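You operate a simulated robot arm through the tools that you are given. There is no shell and no other tool. Be economical: measure what you need, move in short steps, check, and stop when the job is done.

You are at the controls of a simulated robot arm. One attempt, no reset.

JOB
Fit the pad that the orange-edged card names on the turntable.
Fine: arm locked off and air out first; the white pad that lies there now goes on the table's edge; bracket back. Where these are worked on the way, their far stop is far enough and under half their travel is too little: clamp bracket.

Only the result counts: the job must be done as asked and must still hold three seconds after the hand-in. Knocking over, shifting, dropping, spilling or breaking anything else fails it.

ROBOT AND FRAMES
A 6-joint arm with a two-finger parallel gripper on a trunk, on a base that drives. Base frame: it is fixed to the floor where the robot stands at the start and does not move with it; the origin is under the middle of the robot, x ahead of it, y to its left, z up. Readings come in cm, degrees, newtons and seconds.
With the tool pointing down near the work surface it reaches from about 36 to 82 cm from the robot's upright axis, wherever it stands. Its first joint turns from -166.0 to 166.0 degrees. Places, roughly: black arm switch [40, -20, 80]; black jog button [30, -30, 80]; blue arm valve [40, -10, 70]; blue clamp switch [10, -40, 80]; clamp bracket [50, -60, 120]; gauge on the steel bed [20, -40, 70]; gold lever [-10, -60, 80]; grey arm [-20, -120, 130]; head edge of the front table [-100, 10, 100]; knob of the blue table stop [20, -60, 100]; knob of the red table stop [30, -30, 100]; red arm switch [60, -10, 80]; seat of the turntable [40, -50, 90]; white jog button [30, -20, 80]; yellow lever [0, -50, 80]; yellow turn button [20, -40, 80]. Payload 3.91 kg.
The tool frame sits at the grasp point between the pads (the TCP): z along the fingers, y along the line on which they close. The tips reach 3 cm beyond it. Largest opening 11 cm; finger width 2, thickness 1; the body of the gripper, 4.8 by 11.2 cm, starts 5.5 cm behind the TCP.
Orientation is that of the tool frame in the base frame, as a unit quaternion [x, y, z, w]. With the fingers straight down and closing along the base's y, the tool's x points along the base's -x, its y along +y and its z along -z.

CONTROLS
- The arm moves only by the tool arm_command. Its argument "steps" is a list that holds one entry, the list of rows, each a list of 7 numbers: the turn, a rotation vector about the base's x, y, z in units of 8 degrees (1.0 is 8 degrees), then the shift along the base's x, y, z in units of 20 mm (1.0 is 20 mm), then the finger opening in m, from 0 to 0.11. In form: [[[rx, ry, rz, tx, ty, tz, fingers], ...]]. A call has 1 to 10 rows; each row shifts and turns the commanded pose from where the row before left it. A call with a number of a shift or a turn outside -1 to 1 is refused whole. A row lasts 0.2 s, in which the tool goes at most 5 cm and 8.6 degrees; a call with a longer step from one row to the next is refused whole, and so is a gripper value outside its range. Where a pose cannot be reached the arm comes as near as it can. A force on the tool above 90 N (or 10 N above the force at the start of the call, whichever is more), or a blocked arm, ends the call early, and 0.2 s more pass. Each finger travels about 4.5 cm/s and halts on what it meets, pressing with about 21 N; the grip force reading is that of the motor and also rises with nothing between the fingers. The clock runs only during rows and for 0.2 s after the last one: add rows that do not move to give the fingers time. It gives the time, the measured TCP pose, the force on the tool (base axes), the opening and the grip force at its end, in the units of the frame above (readings bear some noise), with the torque about the TCP (base axes, N m) and any sound that the robot's microphone picked up, and new pictures: "show" is both (left out), scene, wrist or none.
- Cameras (640 x 400 px; columns grow to the right, rows downward): "scene" is now at [-7.01, 5.22, 162.62]; the picture's right is [-0.99, -0.11, 0.00], its down [-0.08, 0.69, -0.72] and it looks along [0.08, -0.71, -0.70] (base axes); focal length 214 px, centre (320, 200). "wrist" rides on the gripper at [7.7, 0.7, -11.4] in the tool frame; the picture's right is [-0.09, 1.00, 0.00], its down [-0.80, -0.07, -0.59] and it looks along [-0.59, -0.05, 0.80] (tool axes); focal length 270 px, centre (320, 200). There is no depth. A picture from a camera that has moved, and an enlarged one, comes with that camera's place and axes in the base frame and with its lens. The place of the scene camera against the robot may be out by one fixed shift of up to 1.2 cm in any direction.
- raise_lower(by): slides the trunk up (or, below 0, down) by that many cm; the arm and the scene camera ride with it, the base frame stays. It gives what a move gives, with no picture.
- steer(legs): drives the robot by 1 to 6 legs, each [ahead, turn to the left] in cm and degrees, along the robot's own axes; the way and the turn of a leg run together, so that a leg with both is an arc; at most 150 cm and 180 degrees a leg. The arm and the cameras ride along, it lands a little off, and it stops where it bumps. It gives what a move gives, and a new picture of the scene camera.
- turn_head(pan, tilt): turns the head with the scene camera to pan (to the left, within 155 degrees either way) and tilt (down, from -29 to 69), counted from straight ahead of the robot. It gives what a move gives, and a new picture of the scene camera.
- close_up(camera, box): a new picture of the part [left, top, right, bottom] of that camera's present view, enlarged. No time passes.
- hand_in(): hands the job in; it is judged then, once.

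Go step by step. Nothing tells you exact positions but the pictures and the camera data: compare them with the known pose of the tool, close in by small moves and look again before you grip or let go. The budget is 120 turns and 260 pictures, counting those below and the enlarged ones. Unless the task says otherwise, let go and move clear before handing in, and close with one line.

The tools are called after "Call:" by a JSON object that holds its "fn" and its "kwargs". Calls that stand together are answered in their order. arm_command: Moves the arm, as the interface text tells. Its arguments: {"type":"object","properties":{"steps":{"type":"array"},"show":{"type":"string","enum":["both","scene","wrist","none"]}},"required":["steps"]} The other tools are called the same way: raise_lower (by) slides the trunk up or down; steer (legs) drives the base; turn_head (pan, tilt) turns the head that bears the scene camera; close_up (camera, box) takes an enlarged picture of a part of a camera's view; hand_in () hands the job in.

At the start:

```text
time: 0.0
ee_pos: [24.64, -36.87, 139.58]
orientation: [-0.002, 1.0, 0.0, -0.001]
contact_force: [1.2, -0.7, 0.0]
wrist_torque: [0.0, -0.02, -0.01]
opening: 10.97
grasp_force: 0.1
trunk travel left (down, up): [-57.5, 3.5]
robot x, y, heading: [0.46, -1.5, -0.1]
head pan, tilt: [-83.8, 44.3]
```

scene: 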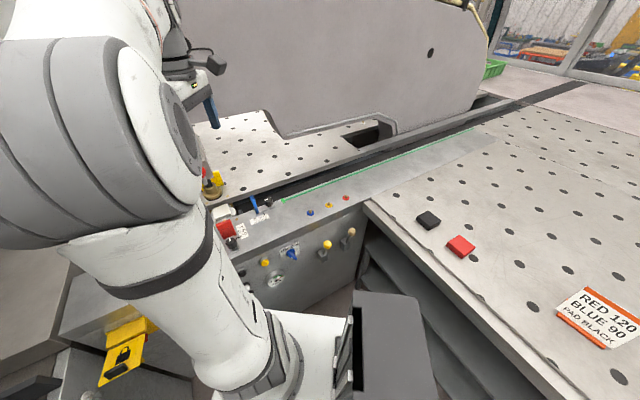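
wrist: 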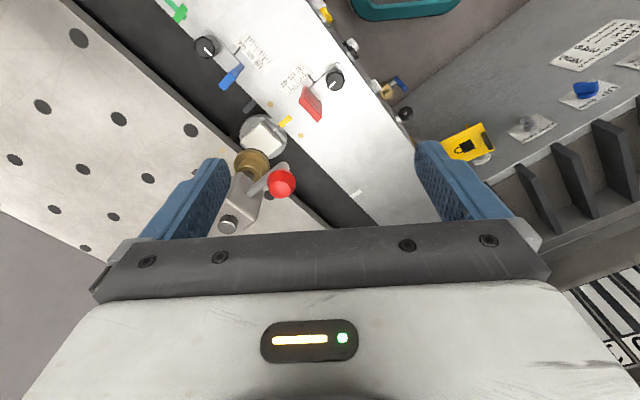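

The scene shows an orange-edged card (seems to read PAD BLACK), a panel of controls and a steel bed. I'll enlarge the key parts before moving.

Call:
{"fn": "close_up", "kwargs": {"camera": "scene", "box": [540, 270, 640, 370]}}

Call:
{"fn": "close_up", "kwargs": {"camera": "scene", "box": [190, 160, 370, 300]}}

Call:
{"fn": "close_up", "kwargs": {"camera": "wrist", "box": [160, 0, 400, 240]}}

Call:
{"fn": "close_up", "kwargs": {"camera": "wrist", "box": [380, 0, 640, 180]}}

```text
4.00 times, centred on (590, 320) of scene
camera zoom: at [-7.01, 5.22, 162.62], right [-0.99, -0.11, 0.0], down [-0.08, 0.69, -0.72], along [0.08, -0.71, -0.7], focal length 858 px, centre (-760, -280)
```

zoom: 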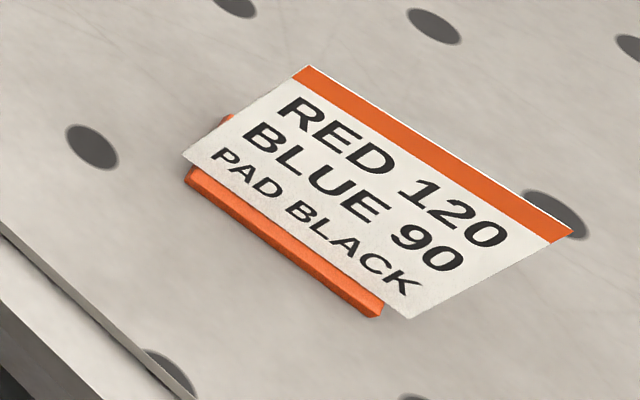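

```text
2.86 times, centred on (280, 230) of scene
camera zoom: at [-7.01, 5.22, 162.62], right [-0.99, -0.11, 0.0], down [-0.08, 0.69, -0.72], along [0.08, -0.71, -0.7], focal length 613 px, centre (434, 114)
```

zoom: 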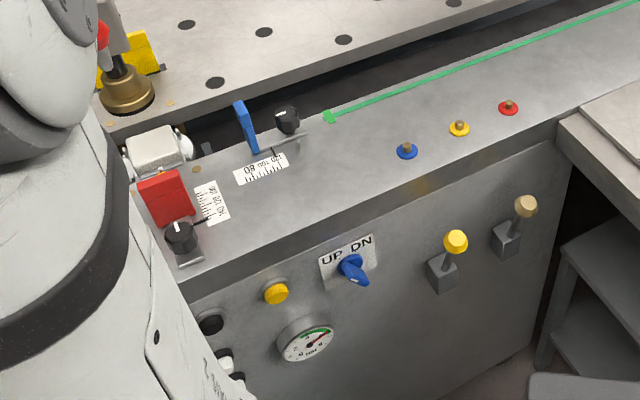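

```text
1.67 times, centred on (280, 120) of wrist
camera zoom: at [16.9, -36.14, 151.04], right [0.08, 1.0, 0.0], down [0.8, -0.07, 0.59], along [0.59, -0.05, -0.8], focal length 450 px, centre (387, 333)
```

zoom: 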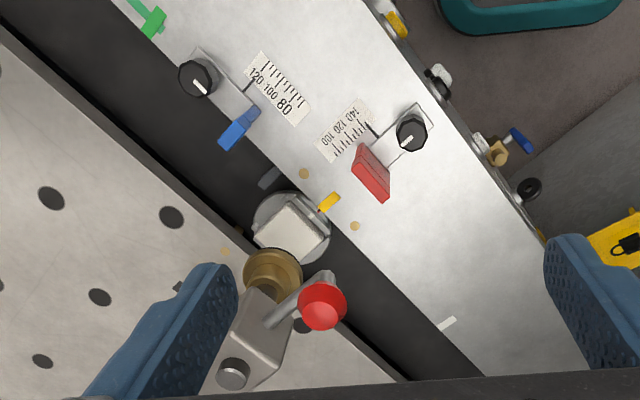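

```text
2.22 times, centred on (510, 90) of wrist
camera zoom: at [16.9, -36.14, 151.04], right [0.08, 1.0, 0.0], down [0.8, -0.07, 0.59], along [0.59, -0.05, -0.8], focal length 601 px, centre (-102, 444)
```

zoom: 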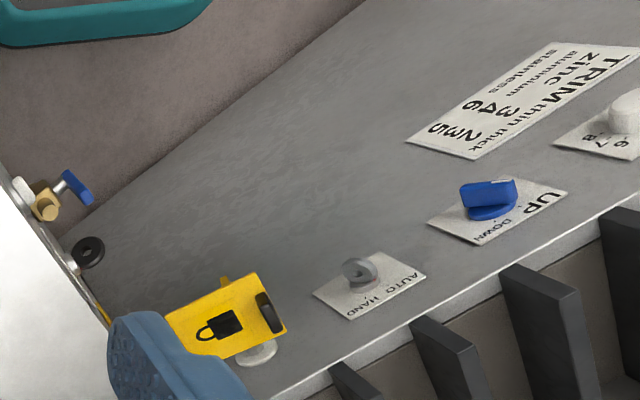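

The card names the BLACK pad; stop settings on it are not asked for directly. Next I look around with the head.

Call:
{"fn": "turn_head", "kwargs": {"pan": -40, "tilt": 50}}

Call:
{"fn": "turn_head", "kwargs": {"pan": -100, "tilt": 15}}

Call:
{"fn": "turn_head", "kwargs": {"pan": -140, "tilt": 35}}

```text
time: 1.1
ee_pos: [24.57, -36.76, 139.67]
orientation: [-0.002, 1.0, 0.001, 0.0]
contact_force: [0.4, 0.0, -0.6]
wrist_torque: [0.02, 0.0, 0.0]
opening: 11.01
grasp_force: 0.1
trunk travel left (down, up): [-57.5, 3.5]
robot x, y, heading: [-0.06, -1.46, -0.0]
head pan, tilt: [-40.0, 50.0]
camera scene: at [-2.0, 8.37, 161.83], right [-0.64, -0.77, 0.0], down [-0.59, 0.49, -0.64], along [0.49, -0.41, -0.77], focal length 214 px, centre (320, 200)
```

scene: 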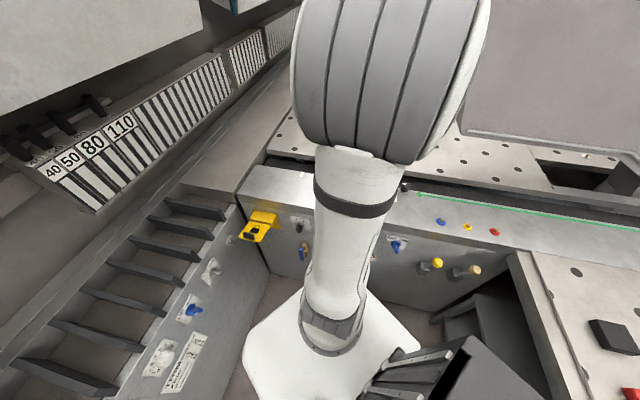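

```text
time: 2.4
ee_pos: [24.64, -36.82, 139.59]
orientation: [-0.002, 1.0, 0.0, 0.0]
contact_force: [0.2, -0.3, -0.5]
wrist_torque: [0.02, 0.0, -0.03]
opening: 11.01
grasp_force: 0.0
trunk travel left (down, up): [-57.5, 3.5]
robot x, y, heading: [0.36, -1.61, -0.0]
head pan, tilt: [-100.0, 15.0]
camera scene: at [-9.51, 4.17, 167.2], right [-0.98, 0.17, 0.0], down [0.04, 0.26, -0.97], along [-0.17, -0.95, -0.26], focal length 214 px, centre (320, 200)
```

scene: 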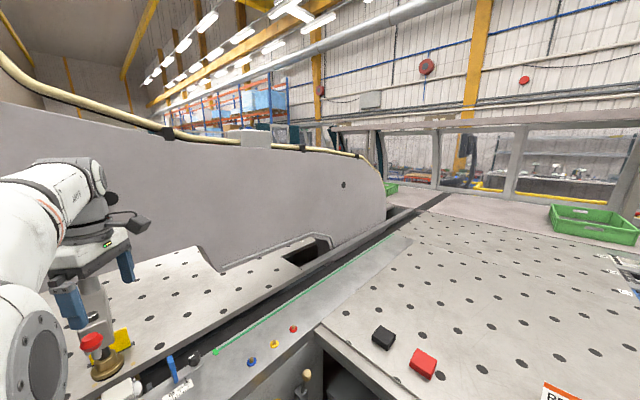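

```text
time: 3.5
ee_pos: [24.63, -36.82, 139.72]
orientation: [-0.002, 1.0, 0.0, 0.0]
contact_force: [0.6, -0.1, -1.3]
wrist_torque: [-0.02, 0.0, 0.02]
opening: 10.99
grasp_force: 0.1
trunk travel left (down, up): [-57.5, 3.5]
robot x, y, heading: [0.1, -1.59, 0.1]
head pan, tilt: [-140.0, 35.0]
camera scene: at [-14.64, 7.7, 164.0], right [-0.64, 0.77, 0.0], down [0.44, 0.37, -0.82], along [-0.63, -0.53, -0.57], focal length 214 px, centre (320, 200)
```

scene: 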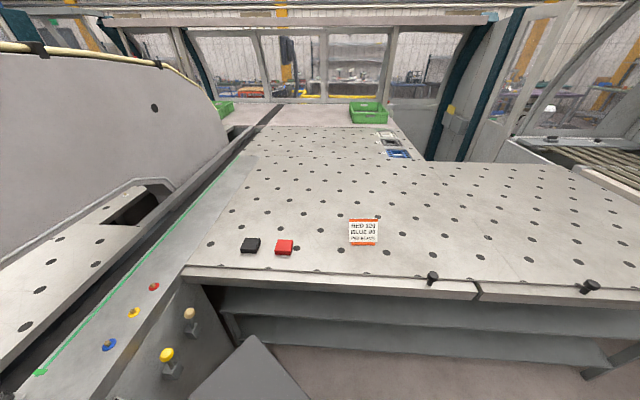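

I need a closer view of the distant cards, and of the panel with the arm out of the way.

Call:
{"fn": "close_up", "kwargs": {"camera": "scene", "box": [330, 120, 430, 260]}}

Call:
{"fn": "close_up", "kwargs": {"camera": "scene", "box": [400, 250, 620, 320]}}

Call:
{"fn": "turn_head", "kwargs": {"pan": -60, "tilt": 20}}

Call:
{"fn": "turn_head", "kwargs": {"pan": 5, "tilt": 45}}

```text
2.86 times, centred on (380, 190) of scene
camera zoom: at [-14.64, 7.7, 164.0], right [-0.64, 0.77, 0.0], down [0.44, 0.37, -0.82], along [-0.63, -0.53, -0.57], focal length 613 px, centre (149, 229)
```

zoom: 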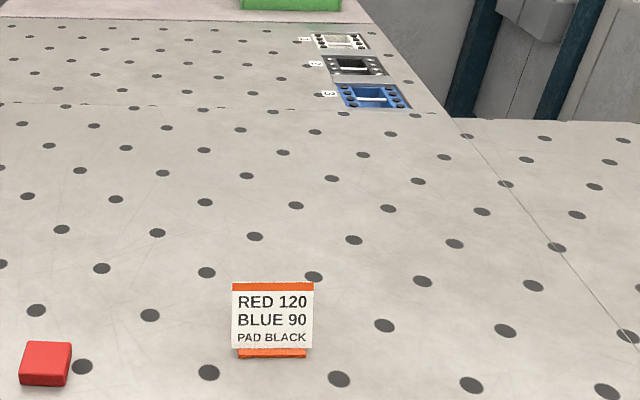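

```text
2.91 times, centred on (510, 285) of scene
camera zoom: at [-14.64, 7.7, 164.0], right [-0.64, 0.77, 0.0], down [0.44, 0.37, -0.82], along [-0.63, -0.53, -0.57], focal length 624 px, centre (-233, -47)
```

zoom: 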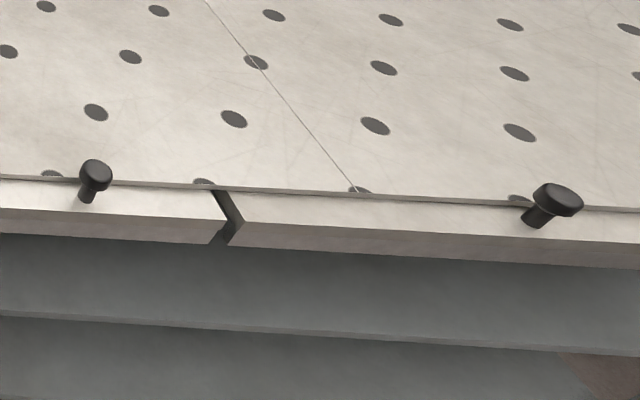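

```text
time: 5.0
ee_pos: [24.6, -36.89, 139.73]
orientation: [-0.001, 1.0, 0.0, 0.0]
contact_force: [0.5, -0.1, 0.9]
wrist_torque: [0.01, 0.02, 0.0]
opening: 11.01
grasp_force: 0.0
trunk travel left (down, up): [-57.5, 3.5]
robot x, y, heading: [0.44, -1.45, -0.1]
head pan, tilt: [-60.0, 20.0]
camera scene: at [-3.25, 5.29, 166.38], right [-0.87, -0.5, 0.0], down [-0.17, 0.3, -0.94], along [0.47, -0.81, -0.34], focal length 214 px, centre (320, 200)
```

scene: 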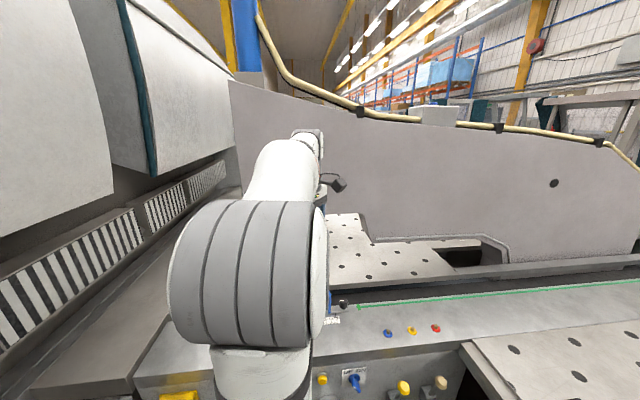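

```text
time: 6.4
ee_pos: [24.63, -36.85, 139.67]
orientation: [-0.001, 1.0, 0.0, 0.0]
contact_force: [0.1, -0.3, 0.1]
wrist_torque: [-0.01, 0.02, -0.03]
opening: 11.02
grasp_force: 0.0
trunk travel left (down, up): [-57.5, 3.5]
robot x, y, heading: [0.08, -1.79, -0.0]
head pan, tilt: [5.0, 45.0]
camera scene: at [0.21, 14.06, 162.52], right [0.09, -1.0, 0.0], down [-0.7, -0.06, -0.71], along [0.7, 0.06, -0.71], focal length 214 px, centre (320, 200)
```

scene: 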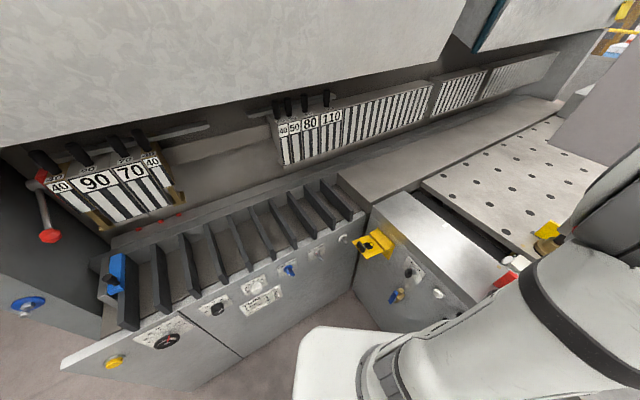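

I enlarge the corner with the arm switches.

Call:
{"fn": "close_up", "kwargs": {"camera": "scene", "box": [340, 190, 500, 330]}}

Call:
{"fn": "close_up", "kwargs": {"camera": "scene", "box": [60, 220, 360, 380]}}

Call:
{"fn": "turn_head", "kwargs": {"pan": -25, "tilt": 60}}

```text
2.86 times, centred on (420, 260) of scene
camera zoom: at [0.21, 14.06, 162.52], right [0.09, -1.0, 0.0], down [-0.7, -0.06, -0.71], along [0.7, 0.06, -0.71], focal length 613 px, centre (34, 29)
```

zoom: 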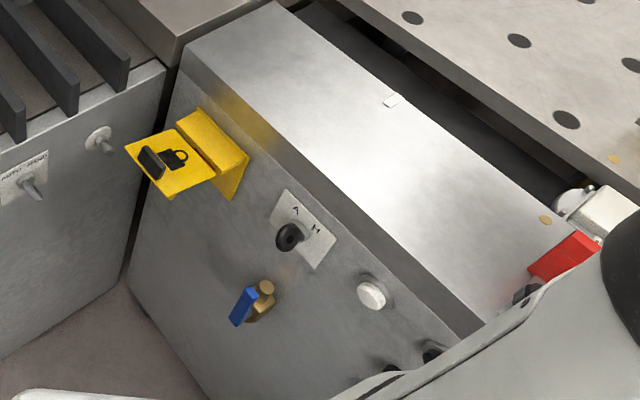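

```text
2.13 times, centred on (210, 300) of scene
camera zoom: at [0.21, 14.06, 162.52], right [0.09, -1.0, 0.0], down [-0.7, -0.06, -0.71], along [0.7, 0.06, -0.71], focal length 458 px, centre (555, -13)
```

zoom: 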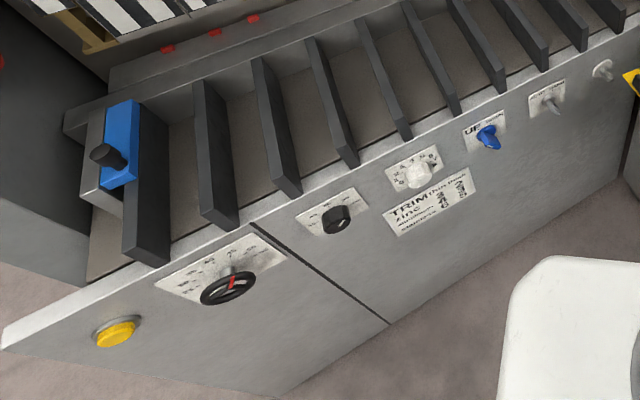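

```text
time: 7.3
ee_pos: [24.58, -36.83, 139.61]
orientation: [-0.001, 1.0, 0.0, 0.0]
contact_force: [1.7, -0.2, 0.7]
wrist_torque: [0.01, 0.02, 0.01]
opening: 11.0
grasp_force: 0.1
trunk travel left (down, up): [-57.5, 3.5]
robot x, y, heading: [0.37, -1.71, -0.1]
head pan, tilt: [-25.0, 60.0]
camera scene: at [-1.85, 10.55, 160.57], right [-0.42, -0.91, 0.0], down [-0.78, 0.37, -0.5], along [0.45, -0.21, -0.87], focal length 214 px, centre (320, 200)
```

scene: 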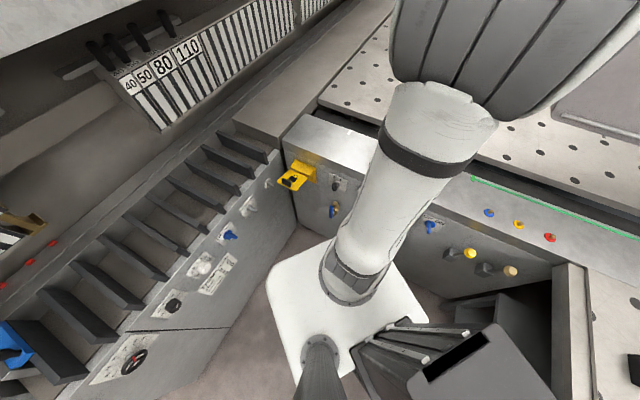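

I'll swing the tool over to the arm switches, high up, with the wrist camera facing that panel.

Call:
{"fn": "arm_command", "kwargs": {"steps": [[[0, 0, -0.7, 0.7, 1, 0, 0.11], [0, 0, -0.7, 0.7, 1, 0, 0.11], [0, 0, -0.7, 0.7, 1, 0, 0.11], [0, 0, -0.7, 0.7, 1, 0, 0.11], [0, 0, -0.7, 0.7, 1, 0, 0.11], [0, 0, -0.7, 0.7, 1, 0, 0.11], [0, 0, -0.7, 0.7, 1, 0, 0.11], [0, 0, -0.7, 0.7, 1, 0, 0.11], [0, 0, 0, 0.7, 1, 0, 0.11], [0, 0, 0, 0.7, 1, 0, 0.11]]], "show": "both"}}

```text
time: 9.5
ee_pos: [38.58, -16.72, 139.6]
orientation: [0.381, 0.925, 0.0, -0.001]
contact_force: [-0.2, -0.3, 0.3]
wrist_torque: [-0.02, 0.02, 0.01]
opening: 10.99
grasp_force: 0.0
trunk travel left (down, up): [-57.5, 3.5]
robot x, y, heading: [0.27, -1.59, -0.0]
head pan, tilt: [-25.0, 60.0]
camera scene: at [-1.82, 10.58, 160.57], right [-0.42, -0.91, 0.0], down [-0.78, 0.37, -0.5], along [0.45, -0.21, -0.87], focal length 214 px, centre (320, 200)
camera wrist: at [33.63, -10.77, 151.03], right [0.76, 0.65, 0.0], down [0.52, -0.61, 0.59], along [0.38, -0.45, -0.8], focal length 270 px, centre (320, 200)
```

scene: 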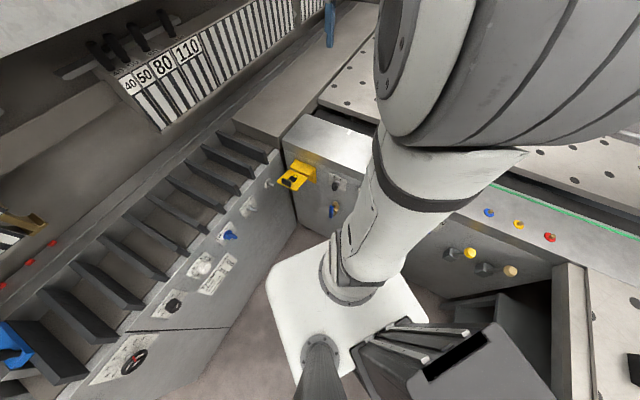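
wrist: 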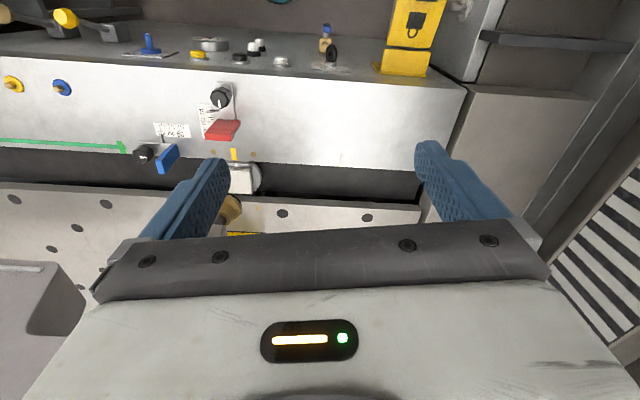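

The panel's front face is at the top of the wrist picture (the picture is upside-down). I zoom in.

Call:
{"fn": "close_up", "kwargs": {"camera": "wrist", "box": [100, 0, 320, 110]}}

Call:
{"fn": "close_up", "kwargs": {"camera": "wrist", "box": [300, 0, 480, 90]}}

Call:
{"fn": "close_up", "kwargs": {"camera": "wrist", "box": [110, 70, 310, 250]}}

```text
2.91 times, centred on (210, 55) of wrist
camera zoom: at [33.63, -10.77, 151.03], right [0.76, 0.65, 0.0], down [0.52, -0.61, 0.59], along [0.38, -0.45, -0.8], focal length 786 px, centre (640, 622)
```

zoom: 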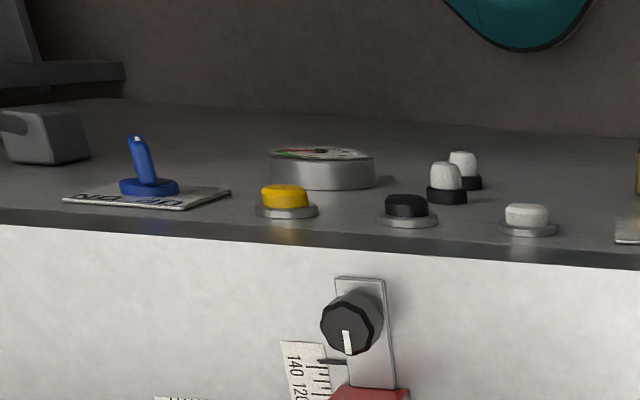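

```text
3.56 times, centred on (390, 45) of wrist
camera zoom: at [33.63, -10.77, 151.03], right [0.76, 0.65, 0.0], down [0.52, -0.61, 0.59], along [0.38, -0.45, -0.8], focal length 961 px, centre (71, 751)
```

zoom: 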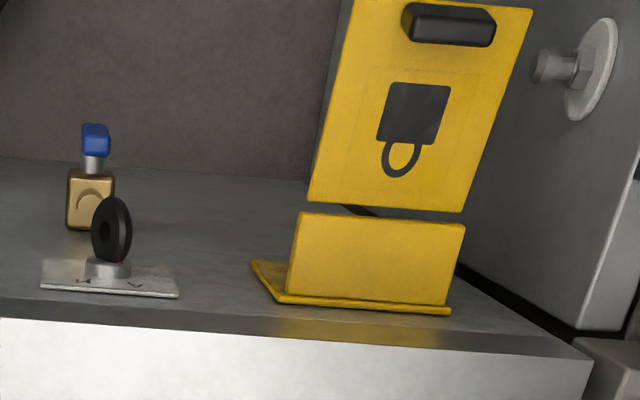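

```text
2.22 times, centred on (210, 160) of wrist
camera zoom: at [33.63, -10.77, 151.03], right [0.76, 0.65, 0.0], down [0.52, -0.61, 0.59], along [0.38, -0.45, -0.8], focal length 601 px, centre (564, 289)
```

zoom: 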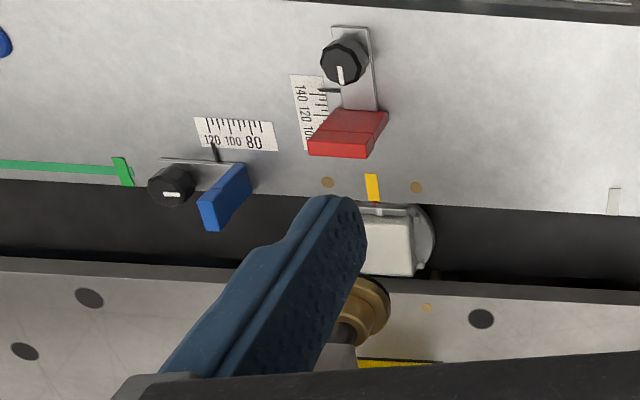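

The yellow lock flap sits at about [52,-4,85], A/M knob ~[44,-19,80], blue valve ~[40,-16,71]. I check what lies behind the robot before backing off for a better view.

Call:
{"fn": "turn_head", "kwargs": {"pan": 150, "tilt": 45}}

Call:
{"fn": "turn_head", "kwargs": {"pan": 90, "tilt": 45}}

```text
time: 12.2
ee_pos: [38.64, -16.75, 139.7]
orientation: [0.379, 0.925, 0.0, 0.0]
contact_force: [0.5, 0.3, 0.2]
wrist_torque: [-0.01, 0.0, 0.02]
opening: 11.01
grasp_force: 0.1
trunk travel left (down, up): [-57.5, 3.5]
robot x, y, heading: [0.3, -1.55, 0.2]
head pan, tilt: [150.0, 45.0]
camera scene: at [-14.93, 17.44, 162.52], right [0.5, 0.87, 0.0], down [0.61, -0.35, -0.71], along [-0.61, 0.35, -0.71], focal length 214 px, centre (320, 200)
```

scene: 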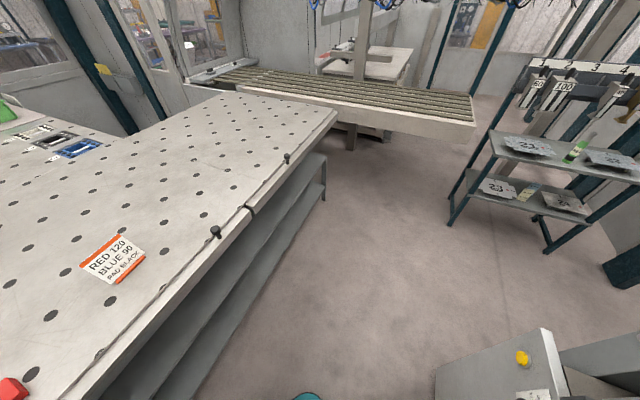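

```text
time: 13.5
ee_pos: [38.64, -16.72, 139.62]
orientation: [0.379, 0.925, 0.0, -0.001]
contact_force: [-0.5, -0.7, -0.2]
wrist_torque: [-0.02, 0.04, 0.0]
opening: 11.01
grasp_force: 0.1
trunk travel left (down, up): [-57.5, 3.5]
robot x, y, heading: [0.22, -1.85, 0.0]
head pan, tilt: [90.0, 45.0]
camera scene: at [-7.89, 21.5, 162.52], right [1.0, 0.0, 0.0], down [0.0, -0.71, -0.71], along [0.0, 0.71, -0.71], focal length 214 px, centre (320, 200)
```

scene: 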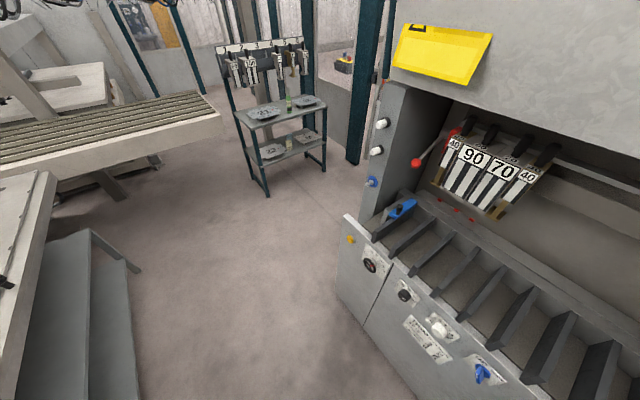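

The floor behind is free. I turn right 45° to face the panel and back off 25 cm.

Call:
{"fn": "steer", "kwargs": {"legs": [[0, -45], [-25, 0]]}}

Call:
{"fn": "turn_head", "kwargs": {"pan": 20, "tilt": 45}}

```text
time: 17.3
ee_pos: [-1.26, -21.68, 139.72]
orientation: [0.706, 0.709, -0.001, 0.0]
contact_force: [-0.6, 0.1, 1.2]
wrist_torque: [-0.03, -0.05, 0.0]
opening: 11.04
grasp_force: 0.0
trunk travel left (down, up): [-57.5, 3.5]
robot x, y, heading: [-18.24, 16.33, -44.6]
head pan, tilt: [90.0, 45.0]
camera scene: at [-7.42, 37.9, 162.51], right [0.71, -0.7, 0.0], down [-0.5, -0.5, -0.71], along [0.5, 0.5, -0.71], focal length 214 px, centre (320, 200)
```

scene: 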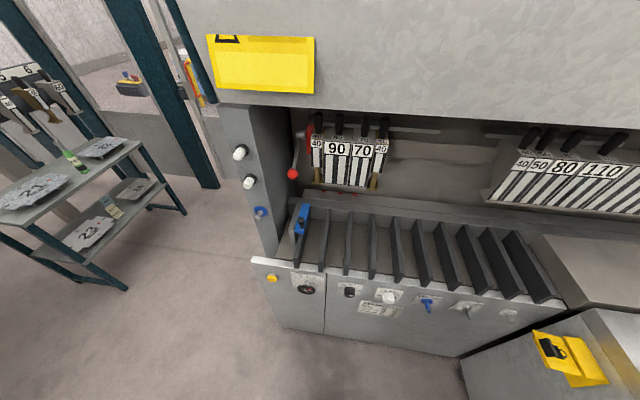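

```text
time: 18.8
ee_pos: [-1.24, -21.72, 139.63]
orientation: [0.705, 0.71, -0.001, -0.001]
contact_force: [-0.1, 0.0, -0.3]
wrist_torque: [0.02, 0.01, -0.03]
opening: 10.99
grasp_force: 0.0
trunk travel left (down, up): [-57.5, 3.5]
robot x, y, heading: [-18.04, 16.21, -44.8]
head pan, tilt: [20.0, 45.0]
camera scene: at [-5.64, 28.6, 162.52], right [-0.42, -0.91, 0.0], down [-0.64, 0.3, -0.71], along [0.64, -0.3, -0.71], focal length 214 px, centre (320, 200)
```

scene: 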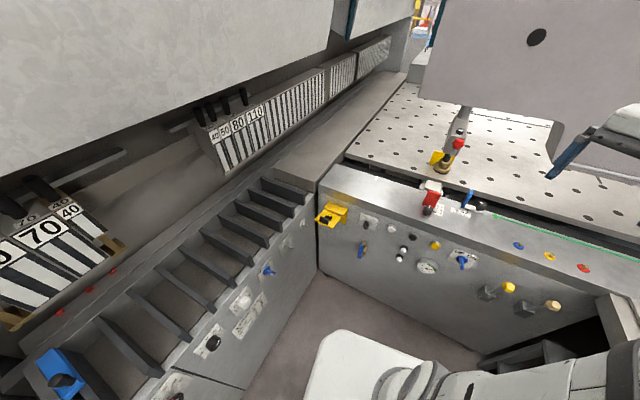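

Good view. I lower the trunk so the head looks at the panel face and under the yellow flap.

Call:
{"fn": "raise_lower", "kwargs": {"by": -35}}

Call:
{"fn": "turn_head", "kwargs": {"pan": 15, "tilt": 28}}

Call:
{"fn": "close_up", "kwargs": {"camera": "scene", "box": [250, 100, 450, 240]}}

```text
time: 22.2
ee_pos: [-1.2, -21.69, 104.77]
orientation: [0.706, 0.708, 0.001, 0.0]
contact_force: [-0.3, 0.2, -0.6]
wrist_torque: [0.02, -0.01, 0.05]
opening: 11.02
grasp_force: 0.0
trunk travel left (down, up): [-22.5, 38.5]
robot x, y, heading: [-17.57, 15.67, -44.8]
head pan, tilt: [20.0, 45.0]
```

```text
time: 23.0
ee_pos: [-1.08, -21.86, 104.59]
orientation: [0.705, 0.709, 0.0, 0.0]
contact_force: [0.4, -0.7, -0.5]
wrist_torque: [-0.02, -0.01, -0.02]
opening: 11.01
grasp_force: 0.1
trunk travel left (down, up): [-22.5, 38.5]
robot x, y, heading: [-17.62, 16.14, -44.5]
head pan, tilt: [15.0, 28.0]
camera scene: at [-5.12, 27.48, 130.09], right [-0.5, -0.87, 0.0], down [-0.41, 0.23, -0.88], along [0.77, -0.44, -0.47], focal length 214 px, centre (320, 200)
```

scene: 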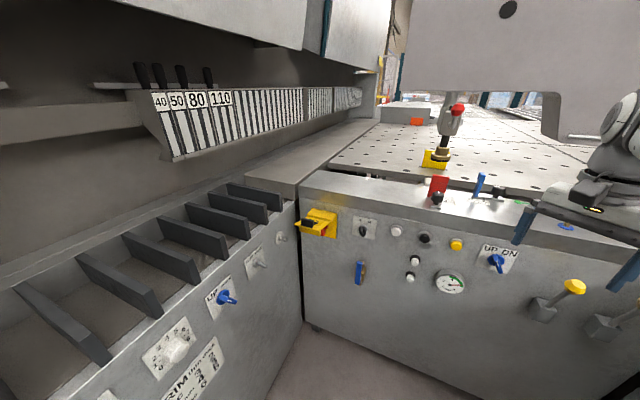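

```text
2.86 times, centred on (350, 170) of scene
camera zoom: at [-5.12, 27.48, 130.09], right [-0.5, -0.87, 0.0], down [-0.41, 0.23, -0.88], along [0.77, -0.44, -0.47], focal length 613 px, centre (234, 286)
```

zoom: 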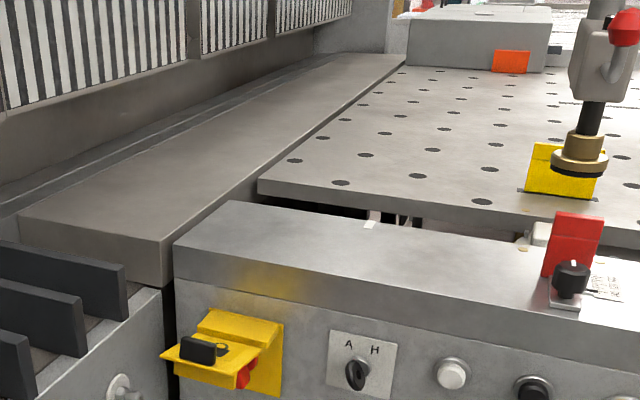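

There's a red switch under the yellow flap. I lower further for a straight look.

Call:
{"fn": "raise_lower", "kwargs": {"by": -20}}

Call:
{"fn": "turn_head", "kwargs": {"pan": 15, "tilt": 20}}

Call:
{"fn": "close_up", "kwargs": {"camera": "scene", "box": [260, 170, 400, 270]}}

Call:
{"fn": "close_up", "kwargs": {"camera": "scene", "box": [380, 80, 500, 160]}}

Call:
{"fn": "close_up", "kwargs": {"camera": "scene", "box": [380, 170, 540, 290]}}

```text
time: 25.1
ee_pos: [-1.14, -21.79, 84.57]
orientation: [0.706, 0.709, 0.0, -0.001]
contact_force: [0.6, 0.2, 0.8]
wrist_torque: [0.0, -0.03, 0.01]
opening: 10.99
grasp_force: 0.0
trunk travel left (down, up): [-2.5, 58.5]
robot x, y, heading: [-17.92, 15.87, -45.0]
head pan, tilt: [15.0, 28.0]
```

```text
time: 25.8
ee_pos: [-1.18, -21.81, 84.77]
orientation: [0.705, 0.709, 0.0, 0.0]
contact_force: [0.3, -1.1, 0.3]
wrist_torque: [0.02, 0.03, 0.0]
opening: 11.02
grasp_force: 0.0
trunk travel left (down, up): [-2.5, 58.5]
robot x, y, heading: [-18.06, 15.93, -44.7]
head pan, tilt: [15.0, 20.0]
camera scene: at [-4.95, 27.38, 111.38], right [-0.5, -0.87, 0.0], down [-0.3, 0.17, -0.94], along [0.82, -0.47, -0.34], focal length 214 px, centre (320, 200)
```

scene: 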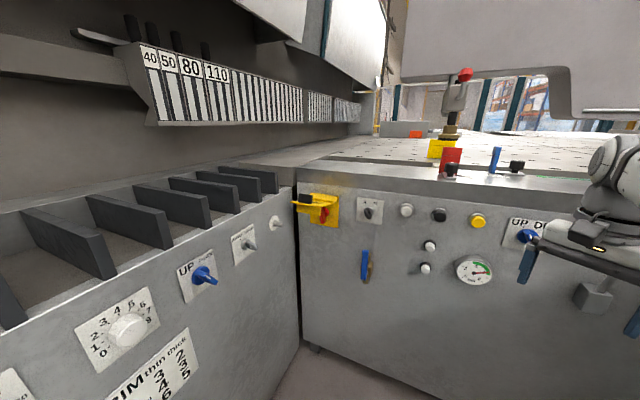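

```text
4.00 times, centred on (330, 220) of scene
camera zoom: at [-4.95, 27.38, 111.38], right [-0.5, -0.87, 0.0], down [-0.3, 0.17, -0.94], along [0.82, -0.47, -0.34], focal length 858 px, centre (280, 120)
```

zoom: 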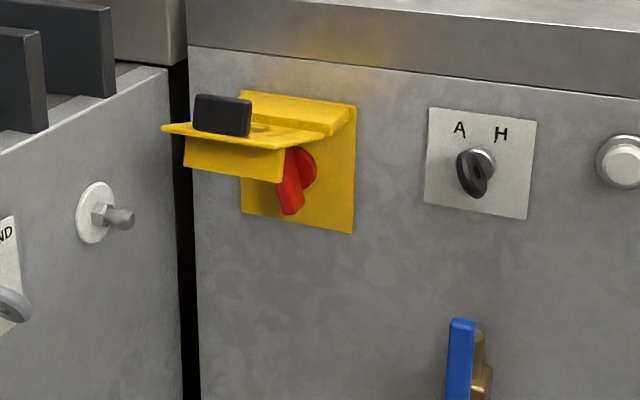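

```text
5.00 times, centred on (440, 120) of scene
camera zoom: at [-4.95, 27.38, 111.38], right [-0.5, -0.87, 0.0], down [-0.3, 0.17, -0.94], along [0.82, -0.47, -0.34], focal length 1072 px, centre (-280, 600)
```

zoom: 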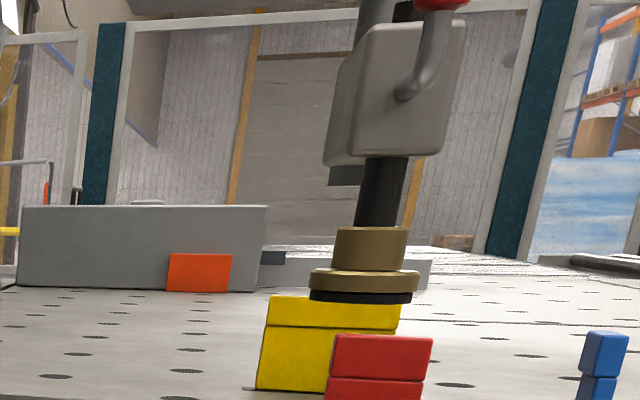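

```text
3.33 times, centred on (460, 230) of scene
camera zoom: at [-4.95, 27.38, 111.38], right [-0.5, -0.87, 0.0], down [-0.3, 0.17, -0.94], along [0.82, -0.47, -0.34], focal length 715 px, centre (-147, 100)
```

zoom: 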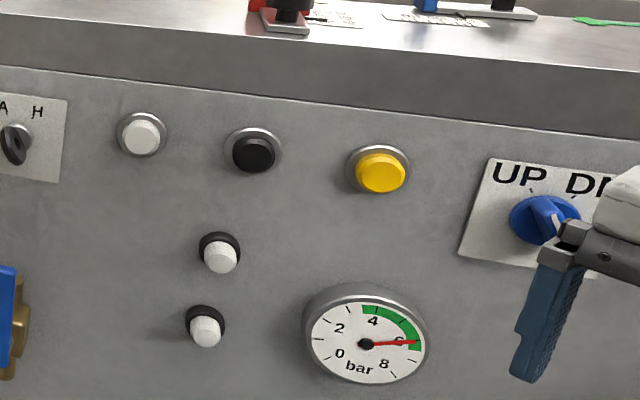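

I now see: red switch handle (pointing down, so on) under a raised yellow flap, valve handle vertical, gauge at ~6 bar. I bring the tool horizontal in front of the red switch for a close look.

Call:
{"fn": "arm_command", "kwargs": {"steps": [[[0, 0, 0.69, 1, 0.5, 0, 0], [0, 0, 0.69, 1, 0.5, 0, 0], [0, 0, 0.69, 1, 0.5, 0, 0], [0, 0, 0.69, 1, 0.5, 0, 0], [0, 0, 0.69, 1, 0.5, 0, 0], [0, 0, 0.69, 1, 0.5, 0, 0], [0, 0, 0.69, 1, 0.5, 0, 0], [0, 0, 0.69, 1, 0.5, 0, 0], [0, 0, 0.69, 1, 0.5, 0, 0], [0, 0, 0.69, 1, 0.5, 0, 0]]], "show": "none"}}

Call:
{"fn": "arm_command", "kwargs": {"steps": [[[-0.57, -0.82, 0, 0.7, 0.6, 0, 0], [-0.57, -0.82, 0, 0.7, 0.6, 0, 0], [-0.57, -0.82, 0, 0.7, 0.6, 0, 0], [-0.57, -0.82, 0, 0.7, 0.6, 0, 0], [-0.57, -0.82, 0, 0.7, 0.6, 0, 0], [-0.57, -0.82, 0, 0.7, 0.6, 0, 0], [-0.57, -0.82, 0, 0.7, 0.6, 0, 0], [-0.57, -0.82, 0, 0.7, 0.6, 0, 0], [-0.57, -0.82, 0, 0, 0, 0, 0], [-0.57, -0.82, 0, 0, 0, 0, 0]]], "show": "both"}}

```text
time: 28.0
ee_pos: [18.76, -11.81, 84.72]
orientation: [0.296, 0.955, -0.001, 0.0]
contact_force: [-0.2, -0.3, -0.5]
wrist_torque: [-0.01, -0.02, -0.01]
opening: 0.01
grasp_force: 21.2
trunk travel left (down, up): [-2.5, 58.5]
robot x, y, heading: [-17.61, 15.88, -44.8]
head pan, tilt: [15.0, 20.0]
```

```text
time: 30.2
ee_pos: [29.93, -2.13, 84.57]
orientation: [0.227, 0.732, -0.194, 0.613]
contact_force: [0.0, 0.0, 0.5]
wrist_torque: [0.0, -0.01, 0.0]
opening: 0.0
grasp_force: 20.9
trunk travel left (down, up): [-2.5, 58.5]
robot x, y, heading: [-17.88, 15.96, -44.9]
head pan, tilt: [15.0, 20.0]
camera scene: at [-4.96, 27.38, 111.39], right [-0.5, -0.87, 0.0], down [-0.3, 0.17, -0.94], along [0.82, -0.47, -0.34], focal length 214 px, centre (320, 200)
camera wrist: at [19.91, 5.61, 79.04], right [0.58, 0.81, 0.08], down [-0.4, 0.2, 0.89], along [0.71, -0.55, 0.44], focal length 270 px, centre (320, 200)
```

scene: 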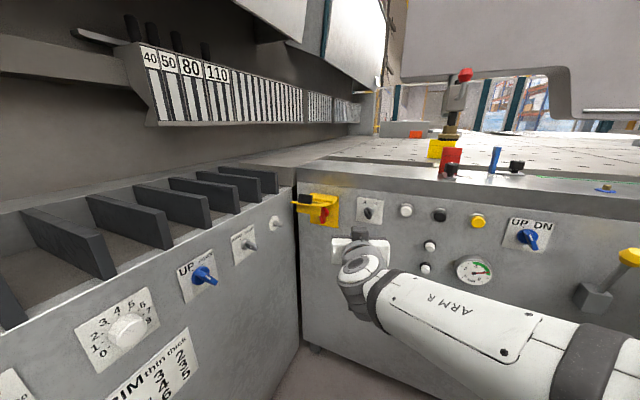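
wrist: 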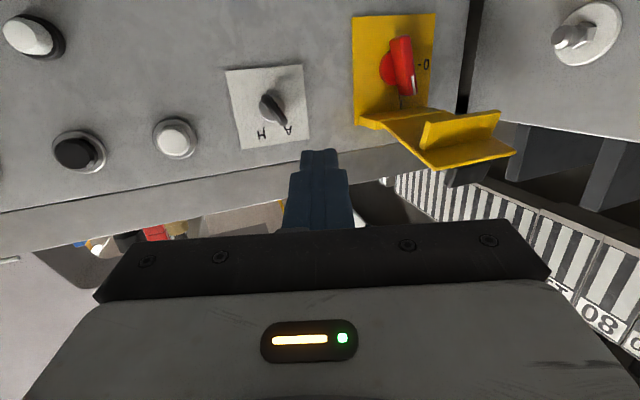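

Very useful: the plate shows a mark beside the red handle. I enlarge it (picture upside-down).

Call:
{"fn": "close_up", "kwargs": {"camera": "wrist", "box": [330, 0, 530, 180]}}

Call:
{"fn": "close_up", "kwargs": {"camera": "scene", "box": [280, 180, 400, 270]}}

```text
2.22 times, centred on (430, 90) of wrist
camera zoom: at [19.91, 5.61, 79.04], right [0.58, 0.81, 0.08], down [-0.4, 0.2, 0.89], along [0.71, -0.55, 0.44], focal length 601 px, centre (76, 444)
```

zoom: 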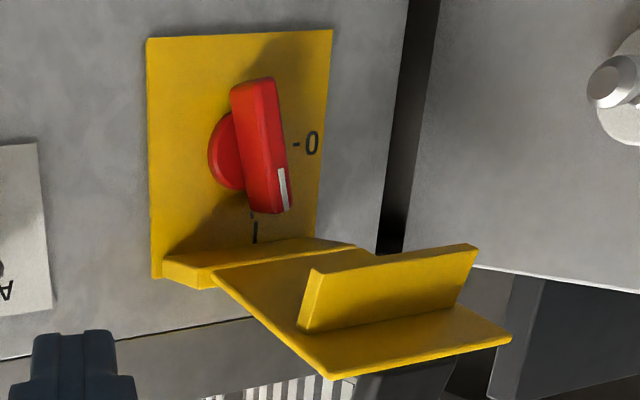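

```text
4.44 times, centred on (340, 225) of scene
camera zoom: at [-4.96, 27.38, 111.39], right [-0.5, -0.87, 0.0], down [-0.3, 0.17, -0.94], along [0.82, -0.47, -0.34], focal length 953 px, centre (231, 89)
```

zoom: 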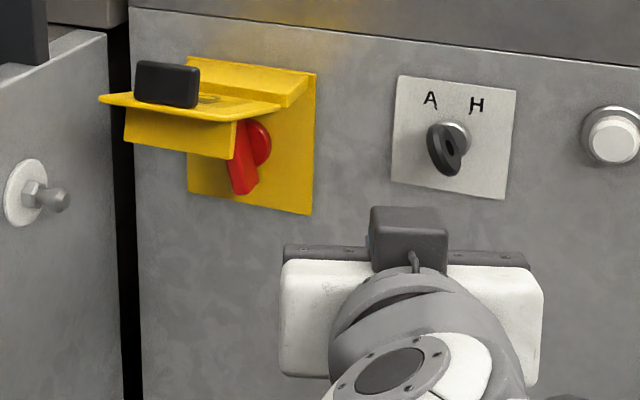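

Red bar: pointer up at "I"; "0" lies to the left, so it must turn a quarter counter-clockwise, then the flap should close. I take the hub to be ~[57.5,-10.5,80] and go to a pre-position left-below it to push the lower end rightward.

Call:
{"fn": "arm_command", "kwargs": {"steps": [[[-0.57, -0.82, 0, 1, 0, -0.4, 0], [-0.57, -0.82, 0, 1, 0, -0.4, 0], [0, 0, 0, 1, 0, -0.4, 0], [0, 0, 0, 1, 0, -0.4, 0], [0, 0, 0, 1, 0, -0.4, 0], [0, 0, 0, 1, 0, -0.4, 0], [0, 0, 0, 1, 0, -0.4, 0], [0, 0, 0, 1, 0, -0.4, 0], [0, 0, 0, 1, 0, -0.4, 0], [0, 0, 0, 1, 0, -0.4, 0]]], "show": "both"}}

```text
time: 32.4
ee_pos: [50.15, -2.15, 76.6]
orientation: [0.199, 0.639, -0.224, 0.709]
contact_force: [0.1, 0.5, -0.3]
wrist_torque: [-0.05, 0.0, 0.02]
opening: 0.01
grasp_force: 21.5
trunk travel left (down, up): [-2.5, 58.5]
robot x, y, heading: [-17.81, 15.93, -44.8]
head pan, tilt: [15.0, 20.0]
camera scene: at [-4.96, 27.38, 111.39], right [-0.5, -0.87, 0.0], down [-0.3, 0.17, -0.94], along [0.82, -0.47, -0.34], focal length 214 px, centre (320, 200)
camera wrist: at [41.66, 4.5, 67.74], right [0.56, 0.82, 0.08], down [-0.59, 0.33, 0.74], along [0.58, -0.46, 0.67], focal length 270 px, centre (320, 200)
```

scene: 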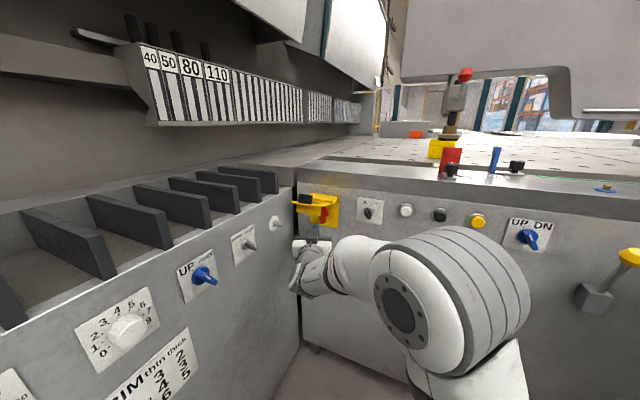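
wrist: 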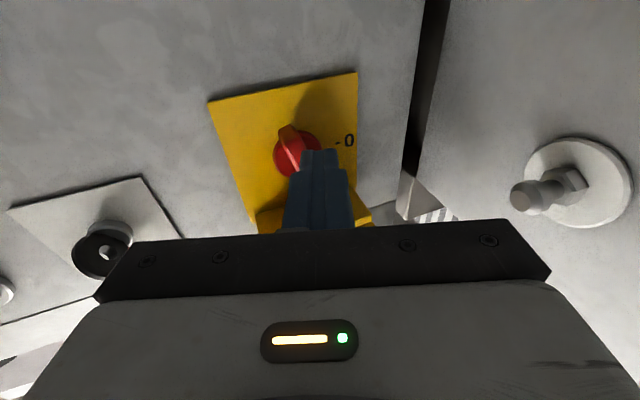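

Call:
{"fn": "close_up", "kwargs": {"camera": "wrist", "box": [200, 60, 400, 240]}}

Call:
{"fn": "close_up", "kwargs": {"camera": "scene", "box": [280, 180, 360, 260]}}

```text
2.22 times, centred on (300, 150) of wrist
camera zoom: at [41.66, 4.5, 67.74], right [0.56, 0.82, 0.08], down [-0.59, 0.33, 0.74], along [0.58, -0.46, 0.67], focal length 601 px, centre (364, 311)
```

zoom: 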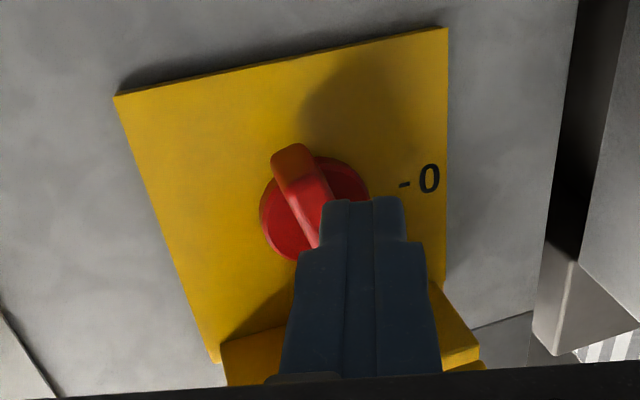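

```text
5.00 times, centred on (320, 220) of scene
camera zoom: at [-4.96, 27.38, 111.39], right [-0.5, -0.87, 0.0], down [-0.3, 0.17, -0.94], along [0.82, -0.47, -0.34], focal length 1072 px, centre (320, 100)
```

zoom: 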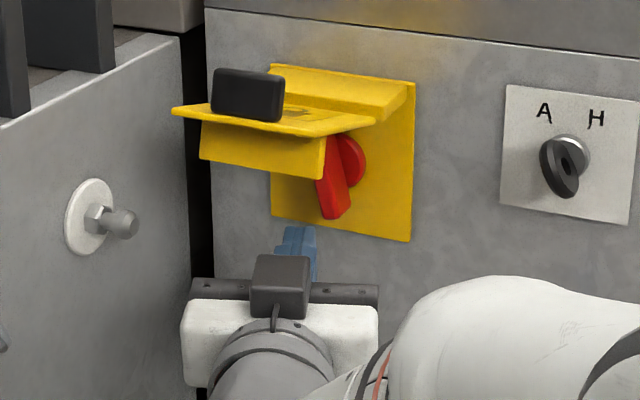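

Hub refined to ~[55.9,-8.9,79.8]. I shift left 2.4 cm, then go in to beside the bar's lower end.

Call:
{"fn": "arm_command", "kwargs": {"steps": [[[0, 0, 0, 0.5, 0.35, 0, 0], [0, 0, 0, 0.5, 0.35, 0, 0], [0, 0, 0, 0.5, -0.7, 0.05, 0], [0, 0, 0, 0.5, -0.7, 0.05, 0], [0, 0, 0, 0.45, -0.67, 0.05, 0]]], "show": "both"}}

Call:
{"fn": "close_up", "kwargs": {"camera": "wrist", "box": [200, 60, 400, 240]}}

Call:
{"fn": "close_up", "kwargs": {"camera": "scene", "box": [280, 180, 360, 260]}}

```text
time: 33.6
ee_pos: [54.85, -4.84, 76.92]
orientation: [0.198, 0.64, -0.223, 0.708]
contact_force: [-3.8, 3.9, -1.3]
wrist_torque: [-0.02, -0.06, -0.06]
opening: 0.0
grasp_force: 20.9
trunk travel left (down, up): [-2.5, 58.5]
robot x, y, heading: [-17.88, 15.96, -44.7]
head pan, tilt: [15.0, 20.0]
camera scene: at [-4.96, 27.41, 111.38], right [-0.5, -0.87, 0.0], down [-0.3, 0.17, -0.94], along [0.82, -0.47, -0.34], focal length 214 px, centre (320, 200)
camera wrist: at [46.5, 1.74, 68.03], right [0.56, 0.82, 0.08], down [-0.59, 0.33, 0.74], along [0.58, -0.46, 0.67], focal length 270 px, centre (320, 200)
```

scene: 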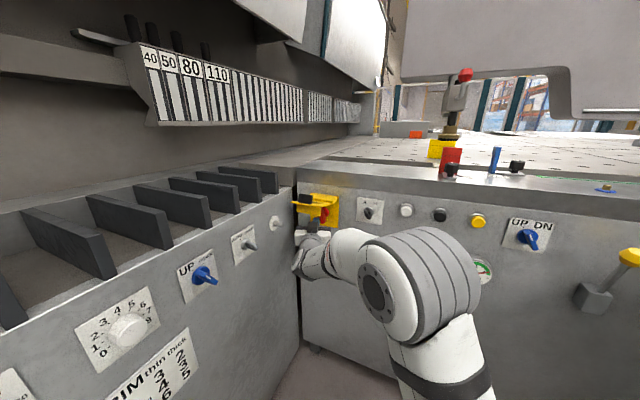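
wrist: 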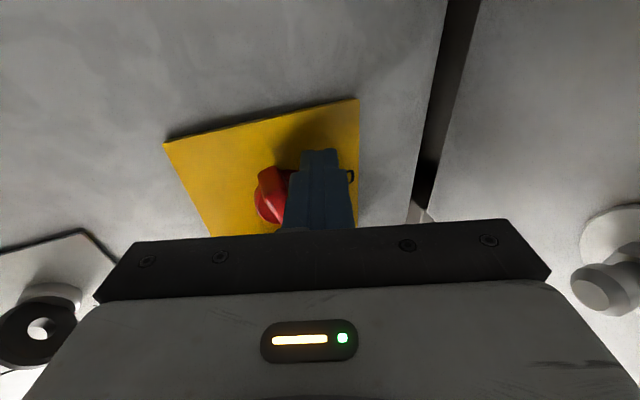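

```text
2.22 times, centred on (300, 150) of wrist
camera zoom: at [46.5, 1.74, 68.03], right [0.56, 0.82, 0.08], down [-0.59, 0.33, 0.74], along [0.58, -0.46, 0.67], focal length 601 px, centre (364, 311)
```

zoom: 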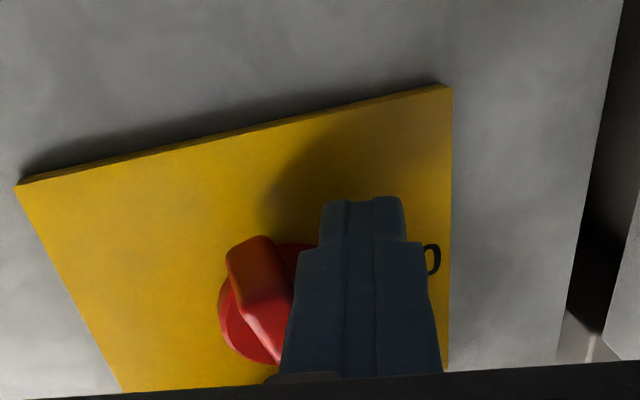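

```text
5.00 times, centred on (320, 220) of scene
camera zoom: at [-4.96, 27.41, 111.38], right [-0.5, -0.87, 0.0], down [-0.3, 0.17, -0.94], along [0.82, -0.47, -0.34], focal length 1072 px, centre (320, 100)
```

zoom: 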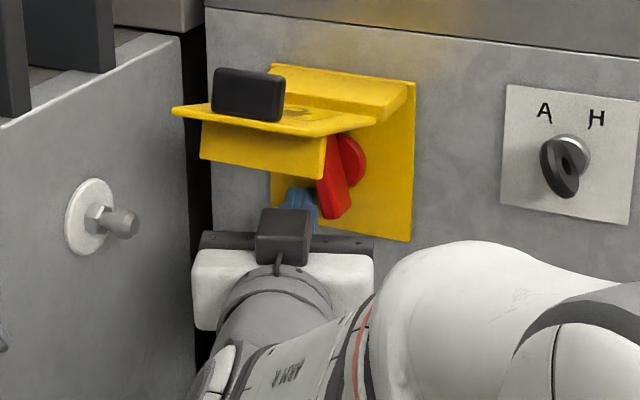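

The finger lightly touches the plate left of the bar's lower end. I now push the lower end right along an arc.

Call:
{"fn": "arm_command", "kwargs": {"steps": [[[0, 0, 0, -0.37, -0.08, 0, 0], [0, 0, 0, -0.3, -0.21, -0.19, 0], [0, 0, 0, -0.33, -0.23, -0.085, 0], [0, 0, 0, -0.34, -0.24, 0.02, 0], [0, 0, 0, -0.32, -0.22, 0.125, 0], [0, 0, 0, -0.29, -0.2, 0.225, 0], [0, 0, 0, -0.225, -0.16, 0.305, 0], [0, 0, 0, -0.08, -0.06, 0.165, 0], [0, 0, 0, 0, 0, 0, 0]]], "show": "both"}}

Call:
{"fn": "close_up", "kwargs": {"camera": "wrist", "box": [200, 60, 400, 240]}}

Call:
{"fn": "close_up", "kwargs": {"camera": "scene", "box": [280, 180, 360, 260]}}

```text
time: 35.6
ee_pos: [50.23, -7.72, 78.06]
orientation: [0.198, 0.64, -0.223, 0.708]
contact_force: [0.1, 0.2, -1.3]
wrist_torque: [0.01, 0.01, 0.03]
opening: 0.0
grasp_force: 21.0
trunk travel left (down, up): [-2.5, 58.5]
robot x, y, heading: [-17.73, 16.08, -44.8]
head pan, tilt: [15.0, 20.0]
camera scene: at [-4.93, 27.38, 111.38], right [-0.5, -0.87, 0.0], down [-0.3, 0.17, -0.94], along [0.82, -0.47, -0.34], focal length 214 px, centre (320, 200)
camera wrist: at [42.02, -1.11, 69.13], right [0.56, 0.82, 0.08], down [-0.59, 0.33, 0.74], along [0.58, -0.46, 0.67], focal length 270 px, centre (320, 200)
```

scene: 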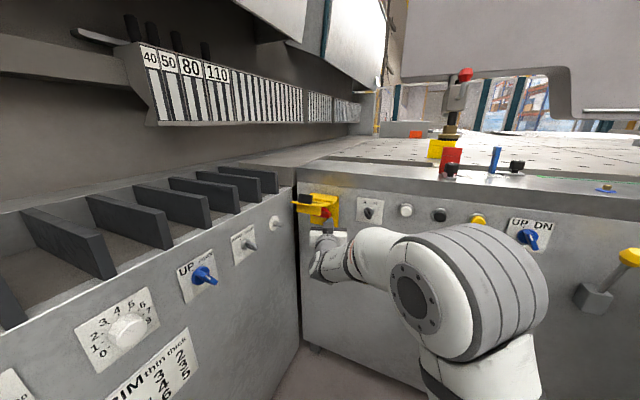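
wrist: 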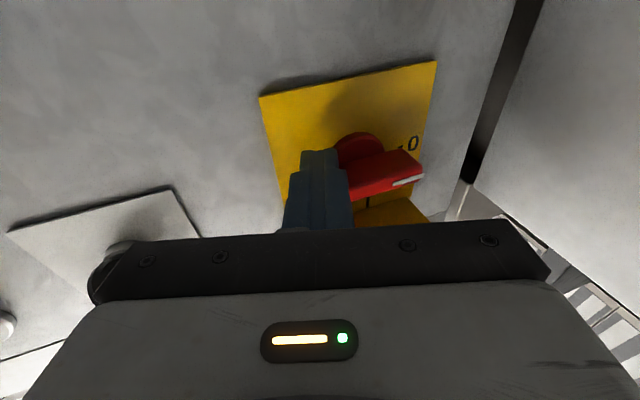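

```text
2.22 times, centred on (300, 150) of wrist
camera zoom: at [42.02, -1.11, 69.13], right [0.56, 0.82, 0.08], down [-0.59, 0.33, 0.74], along [0.58, -0.46, 0.67], focal length 601 px, centre (364, 311)
```

zoom: 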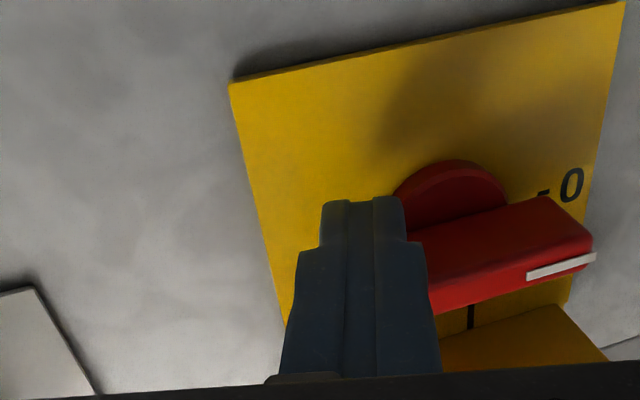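

```text
5.00 times, centred on (320, 220) of scene
camera zoom: at [-4.93, 27.38, 111.38], right [-0.5, -0.87, 0.0], down [-0.3, 0.17, -0.94], along [0.82, -0.47, -0.34], focal length 1072 px, centre (320, 100)
```

zoom: 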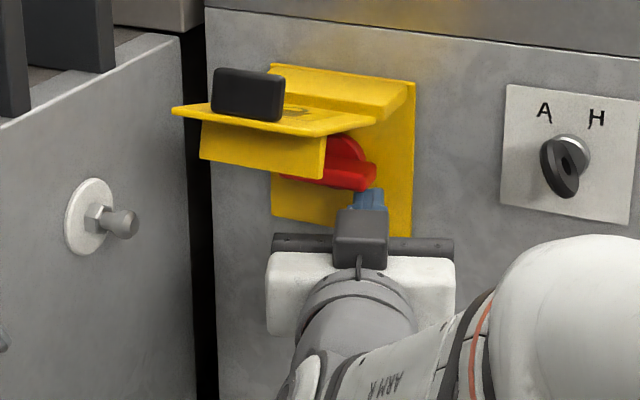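

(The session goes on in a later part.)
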